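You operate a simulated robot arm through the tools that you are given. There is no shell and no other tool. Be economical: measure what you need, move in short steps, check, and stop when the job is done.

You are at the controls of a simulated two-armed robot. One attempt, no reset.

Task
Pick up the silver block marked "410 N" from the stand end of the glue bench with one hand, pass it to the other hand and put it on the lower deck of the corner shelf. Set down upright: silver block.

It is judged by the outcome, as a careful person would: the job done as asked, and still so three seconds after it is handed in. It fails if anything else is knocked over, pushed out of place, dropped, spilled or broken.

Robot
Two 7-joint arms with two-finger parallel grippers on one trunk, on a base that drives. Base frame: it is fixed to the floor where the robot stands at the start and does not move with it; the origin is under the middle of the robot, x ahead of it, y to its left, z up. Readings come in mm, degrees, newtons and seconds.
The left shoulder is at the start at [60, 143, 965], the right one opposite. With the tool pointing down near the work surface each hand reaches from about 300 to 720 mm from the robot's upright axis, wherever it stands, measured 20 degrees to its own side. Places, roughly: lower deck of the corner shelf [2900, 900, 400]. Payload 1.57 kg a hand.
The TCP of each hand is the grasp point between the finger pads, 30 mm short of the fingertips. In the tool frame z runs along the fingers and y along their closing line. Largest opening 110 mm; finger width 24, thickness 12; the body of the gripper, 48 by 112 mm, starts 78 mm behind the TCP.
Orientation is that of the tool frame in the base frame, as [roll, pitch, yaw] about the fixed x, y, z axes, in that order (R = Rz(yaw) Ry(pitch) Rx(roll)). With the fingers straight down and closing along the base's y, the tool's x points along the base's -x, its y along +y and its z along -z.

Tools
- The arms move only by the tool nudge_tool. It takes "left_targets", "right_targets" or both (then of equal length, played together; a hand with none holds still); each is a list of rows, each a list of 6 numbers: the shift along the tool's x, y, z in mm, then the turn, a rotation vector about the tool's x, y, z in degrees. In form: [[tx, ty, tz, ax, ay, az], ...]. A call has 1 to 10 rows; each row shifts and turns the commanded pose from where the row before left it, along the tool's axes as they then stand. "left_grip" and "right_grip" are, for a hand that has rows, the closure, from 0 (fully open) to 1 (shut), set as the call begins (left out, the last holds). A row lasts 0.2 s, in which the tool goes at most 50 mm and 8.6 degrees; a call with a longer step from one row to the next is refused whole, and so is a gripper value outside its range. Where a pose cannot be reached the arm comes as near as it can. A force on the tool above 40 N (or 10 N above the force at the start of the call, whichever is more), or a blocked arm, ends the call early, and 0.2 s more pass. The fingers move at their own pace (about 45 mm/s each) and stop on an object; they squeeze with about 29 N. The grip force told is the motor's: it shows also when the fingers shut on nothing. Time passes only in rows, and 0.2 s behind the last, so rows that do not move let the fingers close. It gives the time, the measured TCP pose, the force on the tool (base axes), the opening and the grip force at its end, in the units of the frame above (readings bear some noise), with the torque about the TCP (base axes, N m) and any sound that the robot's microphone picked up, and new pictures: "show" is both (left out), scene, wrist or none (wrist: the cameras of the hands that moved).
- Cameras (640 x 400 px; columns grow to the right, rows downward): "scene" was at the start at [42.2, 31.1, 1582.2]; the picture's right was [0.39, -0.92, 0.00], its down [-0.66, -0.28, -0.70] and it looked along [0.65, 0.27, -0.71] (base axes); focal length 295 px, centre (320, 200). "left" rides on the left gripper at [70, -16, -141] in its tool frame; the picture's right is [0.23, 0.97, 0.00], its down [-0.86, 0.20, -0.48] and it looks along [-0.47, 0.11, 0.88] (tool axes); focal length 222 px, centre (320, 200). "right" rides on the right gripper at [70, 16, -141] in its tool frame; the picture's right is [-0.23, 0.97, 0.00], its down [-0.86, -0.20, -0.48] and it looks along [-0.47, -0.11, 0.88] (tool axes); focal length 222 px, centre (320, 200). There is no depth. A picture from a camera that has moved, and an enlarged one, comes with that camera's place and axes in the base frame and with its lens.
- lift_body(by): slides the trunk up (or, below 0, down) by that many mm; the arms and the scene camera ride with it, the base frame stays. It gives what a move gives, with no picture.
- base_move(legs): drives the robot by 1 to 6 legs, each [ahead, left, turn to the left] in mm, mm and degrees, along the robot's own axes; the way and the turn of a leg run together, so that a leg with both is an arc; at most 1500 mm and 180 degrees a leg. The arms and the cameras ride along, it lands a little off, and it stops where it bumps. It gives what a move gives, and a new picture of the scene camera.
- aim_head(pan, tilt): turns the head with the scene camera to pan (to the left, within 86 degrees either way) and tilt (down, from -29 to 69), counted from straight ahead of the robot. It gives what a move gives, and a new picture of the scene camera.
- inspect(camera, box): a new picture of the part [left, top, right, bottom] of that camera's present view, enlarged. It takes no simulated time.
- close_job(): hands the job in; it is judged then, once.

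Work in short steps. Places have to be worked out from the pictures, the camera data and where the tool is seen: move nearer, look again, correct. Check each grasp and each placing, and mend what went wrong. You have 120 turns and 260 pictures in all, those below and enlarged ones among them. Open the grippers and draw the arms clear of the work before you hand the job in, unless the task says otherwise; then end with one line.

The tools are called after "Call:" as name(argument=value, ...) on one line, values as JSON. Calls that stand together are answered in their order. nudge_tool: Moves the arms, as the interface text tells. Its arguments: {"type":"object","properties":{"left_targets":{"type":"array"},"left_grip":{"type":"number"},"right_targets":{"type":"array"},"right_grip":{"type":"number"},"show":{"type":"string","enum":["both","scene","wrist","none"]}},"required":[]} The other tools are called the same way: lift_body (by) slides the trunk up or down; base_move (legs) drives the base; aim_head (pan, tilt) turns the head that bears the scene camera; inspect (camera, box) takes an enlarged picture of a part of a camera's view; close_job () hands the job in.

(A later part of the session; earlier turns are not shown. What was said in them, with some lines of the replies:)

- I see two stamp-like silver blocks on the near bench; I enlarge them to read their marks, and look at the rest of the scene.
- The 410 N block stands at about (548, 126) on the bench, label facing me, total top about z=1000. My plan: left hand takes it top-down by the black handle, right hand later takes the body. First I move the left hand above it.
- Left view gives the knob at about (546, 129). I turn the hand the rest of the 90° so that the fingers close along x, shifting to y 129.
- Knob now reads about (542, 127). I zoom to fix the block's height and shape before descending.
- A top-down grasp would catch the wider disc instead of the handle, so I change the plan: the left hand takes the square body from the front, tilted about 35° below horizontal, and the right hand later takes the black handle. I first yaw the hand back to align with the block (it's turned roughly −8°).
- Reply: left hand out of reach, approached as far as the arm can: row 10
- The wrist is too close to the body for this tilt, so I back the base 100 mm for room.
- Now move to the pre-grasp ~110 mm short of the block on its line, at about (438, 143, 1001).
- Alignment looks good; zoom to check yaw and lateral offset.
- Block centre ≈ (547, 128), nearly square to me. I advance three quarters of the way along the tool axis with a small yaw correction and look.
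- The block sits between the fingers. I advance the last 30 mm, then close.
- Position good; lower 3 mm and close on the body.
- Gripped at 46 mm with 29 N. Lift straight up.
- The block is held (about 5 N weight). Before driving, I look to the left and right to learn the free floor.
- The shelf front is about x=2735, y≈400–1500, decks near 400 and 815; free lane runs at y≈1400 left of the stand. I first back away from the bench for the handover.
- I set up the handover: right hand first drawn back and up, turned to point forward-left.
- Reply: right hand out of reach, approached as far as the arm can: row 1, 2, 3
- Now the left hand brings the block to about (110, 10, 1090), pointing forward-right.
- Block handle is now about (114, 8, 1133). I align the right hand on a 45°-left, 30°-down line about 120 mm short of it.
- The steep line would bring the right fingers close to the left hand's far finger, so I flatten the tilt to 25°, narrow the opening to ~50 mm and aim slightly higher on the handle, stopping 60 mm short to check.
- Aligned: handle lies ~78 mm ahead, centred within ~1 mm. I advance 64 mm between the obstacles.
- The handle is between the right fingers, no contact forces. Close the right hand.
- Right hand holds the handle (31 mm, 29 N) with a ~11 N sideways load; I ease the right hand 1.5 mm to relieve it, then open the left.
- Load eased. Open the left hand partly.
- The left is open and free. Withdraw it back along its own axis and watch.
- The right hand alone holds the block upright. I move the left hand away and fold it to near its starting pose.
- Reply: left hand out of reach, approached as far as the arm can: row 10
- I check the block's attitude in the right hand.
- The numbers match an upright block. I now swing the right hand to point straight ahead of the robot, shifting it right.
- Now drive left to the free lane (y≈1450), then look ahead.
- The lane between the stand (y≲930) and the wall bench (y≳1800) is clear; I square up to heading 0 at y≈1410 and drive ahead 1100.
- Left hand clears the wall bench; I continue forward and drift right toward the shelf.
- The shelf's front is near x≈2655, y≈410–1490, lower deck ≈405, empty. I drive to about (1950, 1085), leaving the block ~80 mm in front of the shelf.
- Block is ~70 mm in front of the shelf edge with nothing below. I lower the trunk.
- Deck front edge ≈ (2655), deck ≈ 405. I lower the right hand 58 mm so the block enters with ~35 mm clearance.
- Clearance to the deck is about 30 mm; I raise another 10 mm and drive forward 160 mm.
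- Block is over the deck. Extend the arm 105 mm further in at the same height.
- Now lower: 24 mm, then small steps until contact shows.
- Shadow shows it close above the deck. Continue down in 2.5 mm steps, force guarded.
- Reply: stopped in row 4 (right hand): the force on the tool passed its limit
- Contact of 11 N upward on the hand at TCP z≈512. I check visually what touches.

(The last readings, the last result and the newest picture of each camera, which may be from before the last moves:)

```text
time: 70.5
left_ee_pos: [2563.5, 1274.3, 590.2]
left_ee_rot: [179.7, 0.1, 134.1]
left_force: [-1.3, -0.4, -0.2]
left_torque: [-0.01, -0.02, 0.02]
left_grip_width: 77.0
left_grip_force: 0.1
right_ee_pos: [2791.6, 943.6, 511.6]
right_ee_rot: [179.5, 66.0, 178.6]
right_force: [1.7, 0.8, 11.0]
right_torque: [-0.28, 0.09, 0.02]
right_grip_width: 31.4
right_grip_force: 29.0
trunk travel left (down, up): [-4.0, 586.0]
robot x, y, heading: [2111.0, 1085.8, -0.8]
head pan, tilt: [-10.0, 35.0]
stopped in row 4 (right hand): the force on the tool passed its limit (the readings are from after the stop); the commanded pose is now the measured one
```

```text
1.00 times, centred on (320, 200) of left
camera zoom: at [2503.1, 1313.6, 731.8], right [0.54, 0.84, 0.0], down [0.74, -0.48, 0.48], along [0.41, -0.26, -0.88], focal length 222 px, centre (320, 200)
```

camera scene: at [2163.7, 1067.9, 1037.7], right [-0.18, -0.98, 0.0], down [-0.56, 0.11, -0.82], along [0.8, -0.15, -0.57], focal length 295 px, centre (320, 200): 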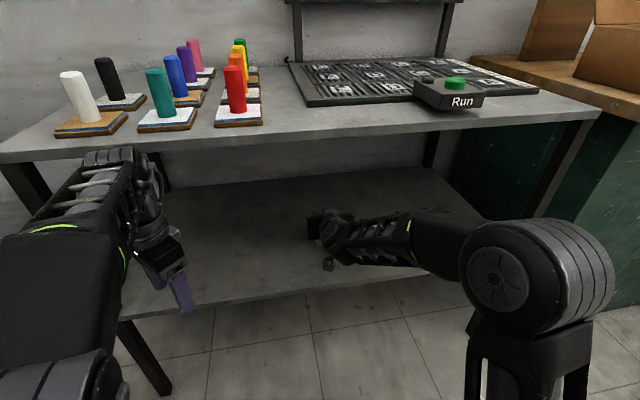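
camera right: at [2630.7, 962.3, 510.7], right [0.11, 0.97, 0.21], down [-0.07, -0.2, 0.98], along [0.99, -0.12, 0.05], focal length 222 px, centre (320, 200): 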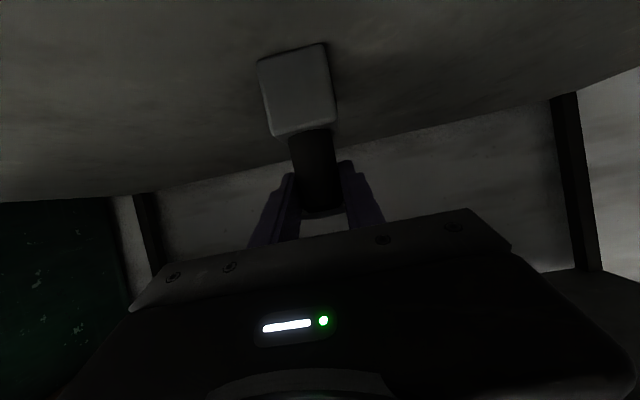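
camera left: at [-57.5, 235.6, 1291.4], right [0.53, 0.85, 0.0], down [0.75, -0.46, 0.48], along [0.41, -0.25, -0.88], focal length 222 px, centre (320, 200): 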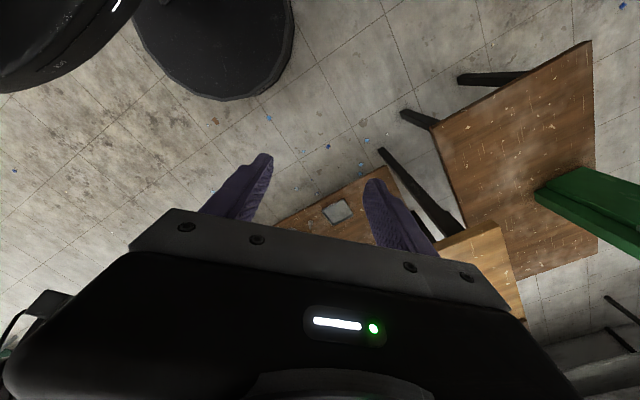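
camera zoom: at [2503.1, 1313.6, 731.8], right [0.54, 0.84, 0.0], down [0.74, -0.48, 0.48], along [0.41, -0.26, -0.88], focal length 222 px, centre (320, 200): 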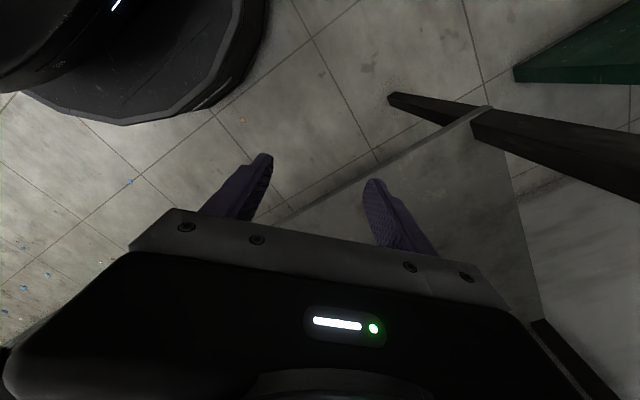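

To see the contact from the side, I tilt the left hand (still outside the shelf) so its camera looks at the block.

Call:
nudge_tool(left_targets=[[0, 0, 0, 0, -8, 0], [0, 0, 0, 0, -8, 0], [0, 0, 0, 0, -8, 0], [0, 0, 0, 0, -8, 0]], show="wrist")

```text
time: 71.5
left_ee_pos: [2564.6, 1275.0, 590.2]
left_ee_rot: [179.7, 32.3, 133.9]
left_force: [-0.5, -0.2, -1.0]
left_torque: [-0.01, -0.04, -0.01]
left_grip_width: 77.0
left_grip_force: 0.1
right_ee_pos: [2789.9, 943.6, 512.7]
right_ee_rot: [179.6, 65.9, 178.6]
right_force: [6.7, 0.8, 21.1]
right_torque: [-0.43, -0.42, 0.08]
right_grip_width: 31.7
right_grip_force: 29.4
trunk travel left (down, up): [-4.0, 586.0]
robot x, y, heading: [2108.5, 1083.5, -0.7]
head pan, tilt: [-10.0, 35.0]
camera left: at [2459.2, 1359.9, 674.1], right [0.57, 0.82, -0.12], down [0.47, -0.2, 0.86], along [0.68, -0.54, -0.49], focal length 222 px, centre (320, 200)
```

left: 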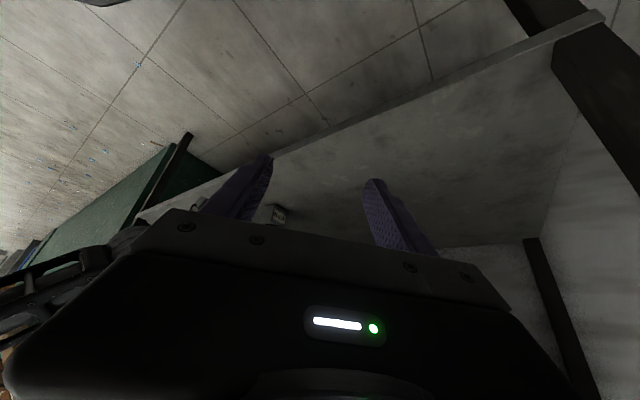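

Call:
inspect(camera="left", box=[240, 180, 340, 245])

```text
6.15 times, centred on (290, 212) of left
camera zoom: at [2459.2, 1359.9, 674.1], right [0.57, 0.82, -0.12], down [0.47, -0.2, 0.86], along [0.68, -0.54, -0.49], focal length 1367 px, centre (505, 123)
```

zoom: 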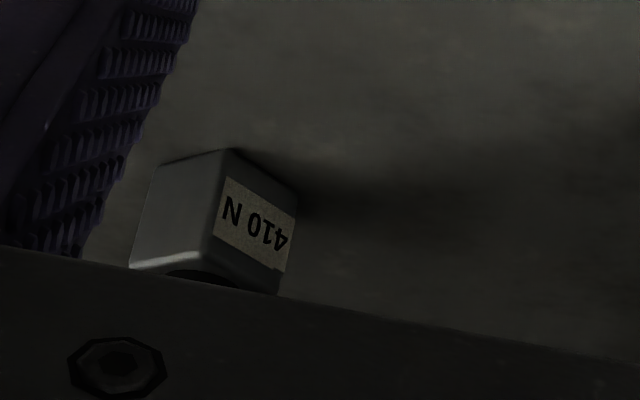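

The block's lower corner computes to z≈423, right on the deck (deck ≈424), so it is the block that touches. I ease up 1.5 mm to unload before releasing.

Call:
nudge_tool(right_targets=[[-1.4, 0, -0.6, 0, 0, 0], [0, 0, 0, 0, 0, 0]], show="none")

Call:
inspect(camera="left", box=[240, 180, 340, 245])

```text
time: 72.1
left_ee_pos: [2565.2, 1273.9, 589.5]
left_ee_rot: [179.8, 32.2, 134.0]
left_force: [-0.6, -0.4, 0.4]
left_torque: [0.01, -0.01, 0.01]
left_grip_width: 77.0
left_grip_force: 0.1
right_ee_pos: [2790.1, 943.7, 513.0]
right_ee_rot: [179.6, 65.8, 178.7]
right_force: [5.8, -0.5, 15.3]
right_torque: [-0.47, -0.54, 0.09]
right_grip_width: 31.5
right_grip_force: 29.3
trunk travel left (down, up): [-4.0, 586.0]
robot x, y, heading: [2109.6, 1084.6, -0.8]
head pan, tilt: [-10.0, 35.0]
```

```text
6.15 times, centred on (290, 212) of left
camera zoom: at [2459.3, 1359.9, 673.9], right [0.57, 0.82, -0.12], down [0.47, -0.2, 0.86], along [0.68, -0.54, -0.49], focal length 1367 px, centre (505, 123)
```

zoom: 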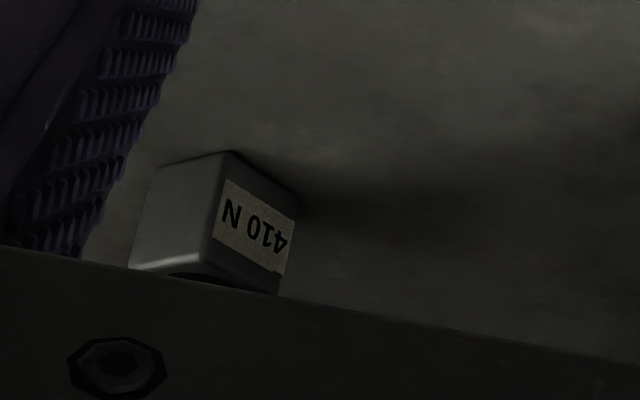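

Still 15 N; ease another 2 mm.

Call:
nudge_tool(right_targets=[[-1.8, 0, -0.8, 0, 0, 0], [0, 0, 0, 0, 0, 0]], show="none")

```text
time: 72.7
left_ee_pos: [2564.3, 1274.8, 589.7]
left_ee_rot: [179.7, 32.1, 134.0]
left_force: [0.0, 1.2, -1.0]
left_torque: [0.04, 0.02, -0.02]
left_grip_width: 77.1
left_grip_force: 0.0
right_ee_pos: [2790.0, 942.9, 513.2]
right_ee_rot: [179.5, 65.5, 178.7]
right_force: [1.0, -1.2, 4.5]
right_torque: [-0.35, -0.44, 0.04]
right_grip_width: 31.6
right_grip_force: 29.1
trunk travel left (down, up): [-4.0, 586.0]
robot x, y, heading: [2110.8, 1084.4, -0.8]
head pan, tilt: [-10.0, 35.0]
```

About 4.5 N left, the block resting on the deck. Release by opening to ~65 mm.

Call:
nudge_tool(right_targets=[[0, 0, 0, 0, 0, 0], [0, 0, 0, 0, 0, 0], [0, 0, 0, 0, 0, 0], [0, 0, 0, 0, 0, 0]], right_grip=0.35, show="wrist")

Call:
inspect(camera="left", box=[240, 180, 340, 245])

```text
time: 73.7
left_ee_pos: [2564.5, 1275.1, 589.1]
left_ee_rot: [179.8, 32.1, 134.0]
left_force: [-0.2, -0.1, 0.5]
left_torque: [0.0, 0.03, -0.03]
left_grip_width: 77.4
left_grip_force: 0.0
right_ee_pos: [2791.7, 943.9, 513.9]
right_ee_rot: [179.5, 65.7, 178.6]
right_force: [0.0, 0.6, 0.0]
right_torque: [0.02, 0.0, 0.0]
right_grip_width: 71.3
right_grip_force: 0.0
trunk travel left (down, up): [-4.0, 586.0]
robot x, y, heading: [2107.4, 1087.7, -0.7]
head pan, tilt: [-10.0, 35.0]
camera right: at [2633.4, 963.0, 509.8], right [0.11, 0.97, 0.21], down [-0.09, -0.2, 0.98], along [0.99, -0.12, 0.06], focal length 222 px, centre (320, 200)
```

right: 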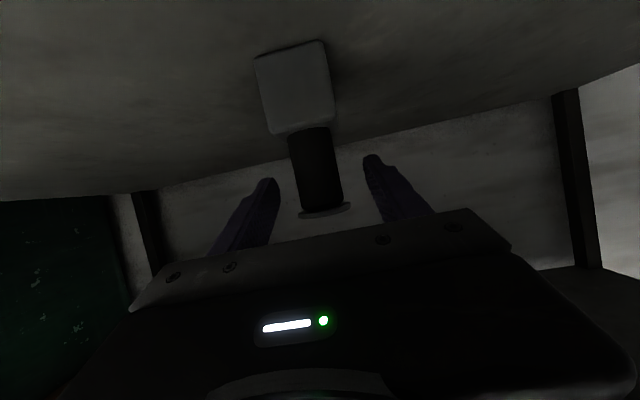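

```text
6.15 times, centred on (290, 212) of left
camera zoom: at [2459.8, 1359.8, 673.7], right [0.57, 0.82, -0.12], down [0.47, -0.2, 0.86], along [0.68, -0.54, -0.5], focal length 1367 px, centre (505, 123)
```

zoom: 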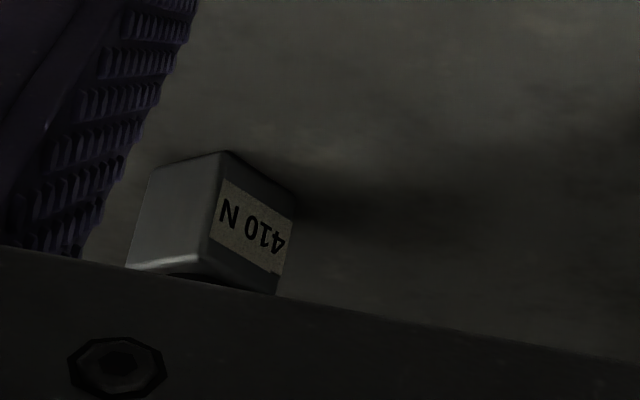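

Block stands by itself. Withdraw the right hand along its axis.

Call:
nudge_tool(right_targets=[[0, 0, -20, 0, 0, 0], [0, 0, -35, 0, 0, 0], [0, 0, -40, 0, 0, 0], [0, 0, -40, 0, 0, 0]])

```text
time: 74.7
left_ee_pos: [2565.2, 1275.2, 589.1]
left_ee_rot: [179.8, 32.2, 134.1]
left_force: [0.6, 0.2, 0.2]
left_torque: [-0.01, 0.02, 0.0]
left_grip_width: 77.3
left_grip_force: 0.1
right_ee_pos: [2667.8, 947.0, 567.7]
right_ee_rot: [179.5, 65.6, 178.9]
right_force: [0.9, -0.4, -0.2]
right_torque: [-0.02, -0.01, 0.03]
right_grip_width: 71.6
right_grip_force: 0.2
trunk travel left (down, up): [-4.0, 586.0]
robot x, y, heading: [2110.4, 1084.4, -0.9]
head pan, tilt: [-10.0, 35.0]
camera scene: at [2163.5, 1068.0, 1037.7], right [-0.18, -0.98, 0.0], down [-0.56, 0.11, -0.82], along [0.8, -0.15, -0.57], focal length 295 px, centre (320, 200)
camera right: at [2509.4, 966.2, 563.9], right [0.11, 0.97, 0.21], down [-0.09, -0.2, 0.98], along [0.99, -0.12, 0.06], focal length 222 px, centre (320, 200)
```

scene: 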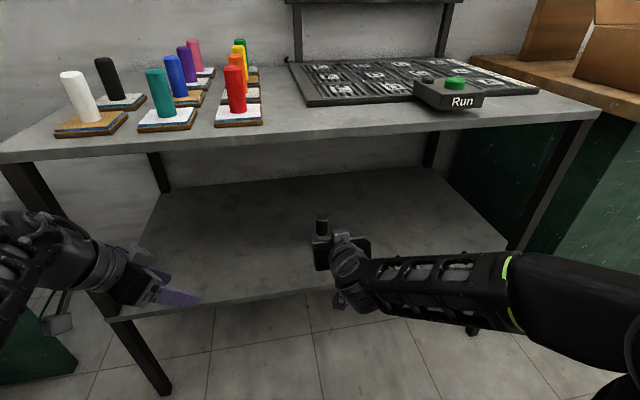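
right: 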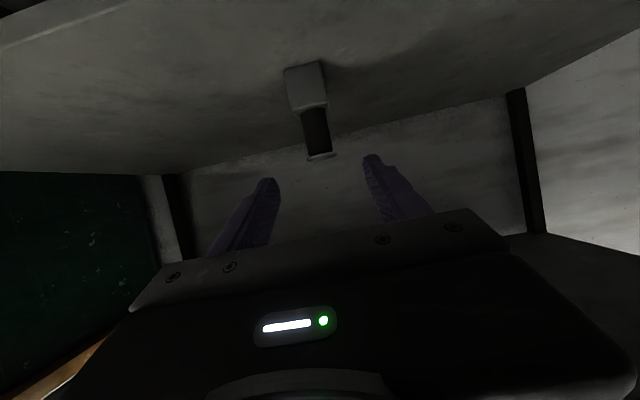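

The block stands upright on the lower deck. I back the base away 250 mm so both arms are clear of the shelf, then verify.

Call:
base_move(legs=[[-250, 0, 0]])

Call:
inspect(camera="scene", box=[240, 120, 400, 230])

Call:
inspect(camera="right", box=[240, 40, 400, 180])

```text
time: 76.5
left_ee_pos: [2314.2, 1275.0, 590.5]
left_ee_rot: [179.8, 32.1, 133.7]
left_force: [0.2, -0.3, -0.2]
left_torque: [0.01, -0.05, -0.01]
left_grip_width: 76.7
left_grip_force: 0.2
right_ee_pos: [2414.6, 948.1, 567.5]
right_ee_rot: [179.5, 65.7, 178.4]
right_force: [0.5, 0.0, 0.4]
right_torque: [0.03, -0.02, -0.02]
right_grip_width: 71.5
right_grip_force: 0.2
trunk travel left (down, up): [-4.0, 586.0]
robot x, y, heading: [1857.9, 1091.1, -1.2]
head pan, tilt: [-10.0, 35.0]
camera scene: at [1910.8, 1071.2, 1037.8], right [-0.19, -0.98, 0.0], down [-0.56, 0.11, -0.82], along [0.8, -0.16, -0.57], focal length 295 px, centre (320, 200)
```

scene: 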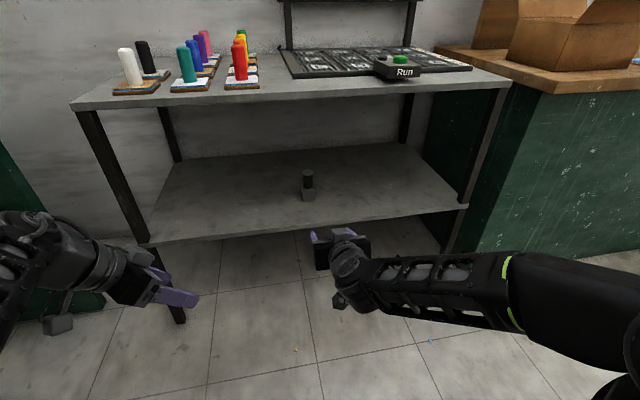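

```text
3.64 times, centred on (320, 175) of scene
camera zoom: at [1910.8, 1071.2, 1037.8], right [-0.19, -0.98, 0.0], down [-0.56, 0.11, -0.82], along [0.8, -0.16, -0.57], focal length 1073 px, centre (320, 291)
```

zoom: 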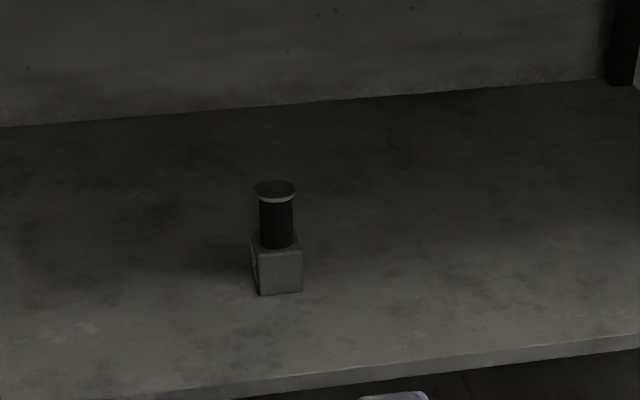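

```text
2.86 times, centred on (320, 110) of right
camera zoom: at [2257.0, 967.5, 564.2], right [0.11, 0.97, 0.21], down [-0.09, -0.2, 0.98], along [0.99, -0.13, 0.06], focal length 635 px, centre (320, 457)
```

zoom: 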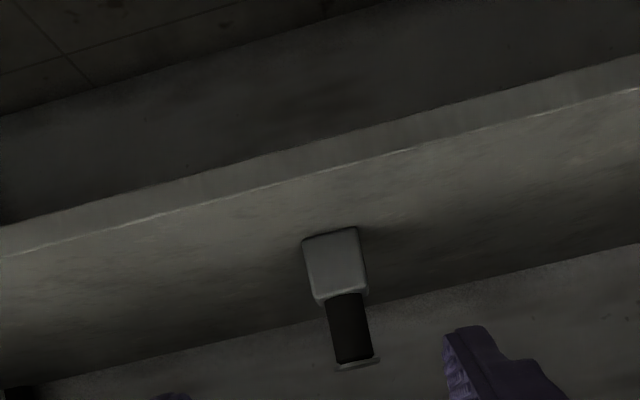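

The block stands upright and flat on the lower deck, well in from the edge; both hands are open and clear. I hand the job in.

Call:
close_job()

```text
The job is handed in.
```

The silver "410 N" block was picked up with the left hand, passed to the right, and now stands upright on the lower deck of the corner shelf, with nothing else seen to be disturbed.
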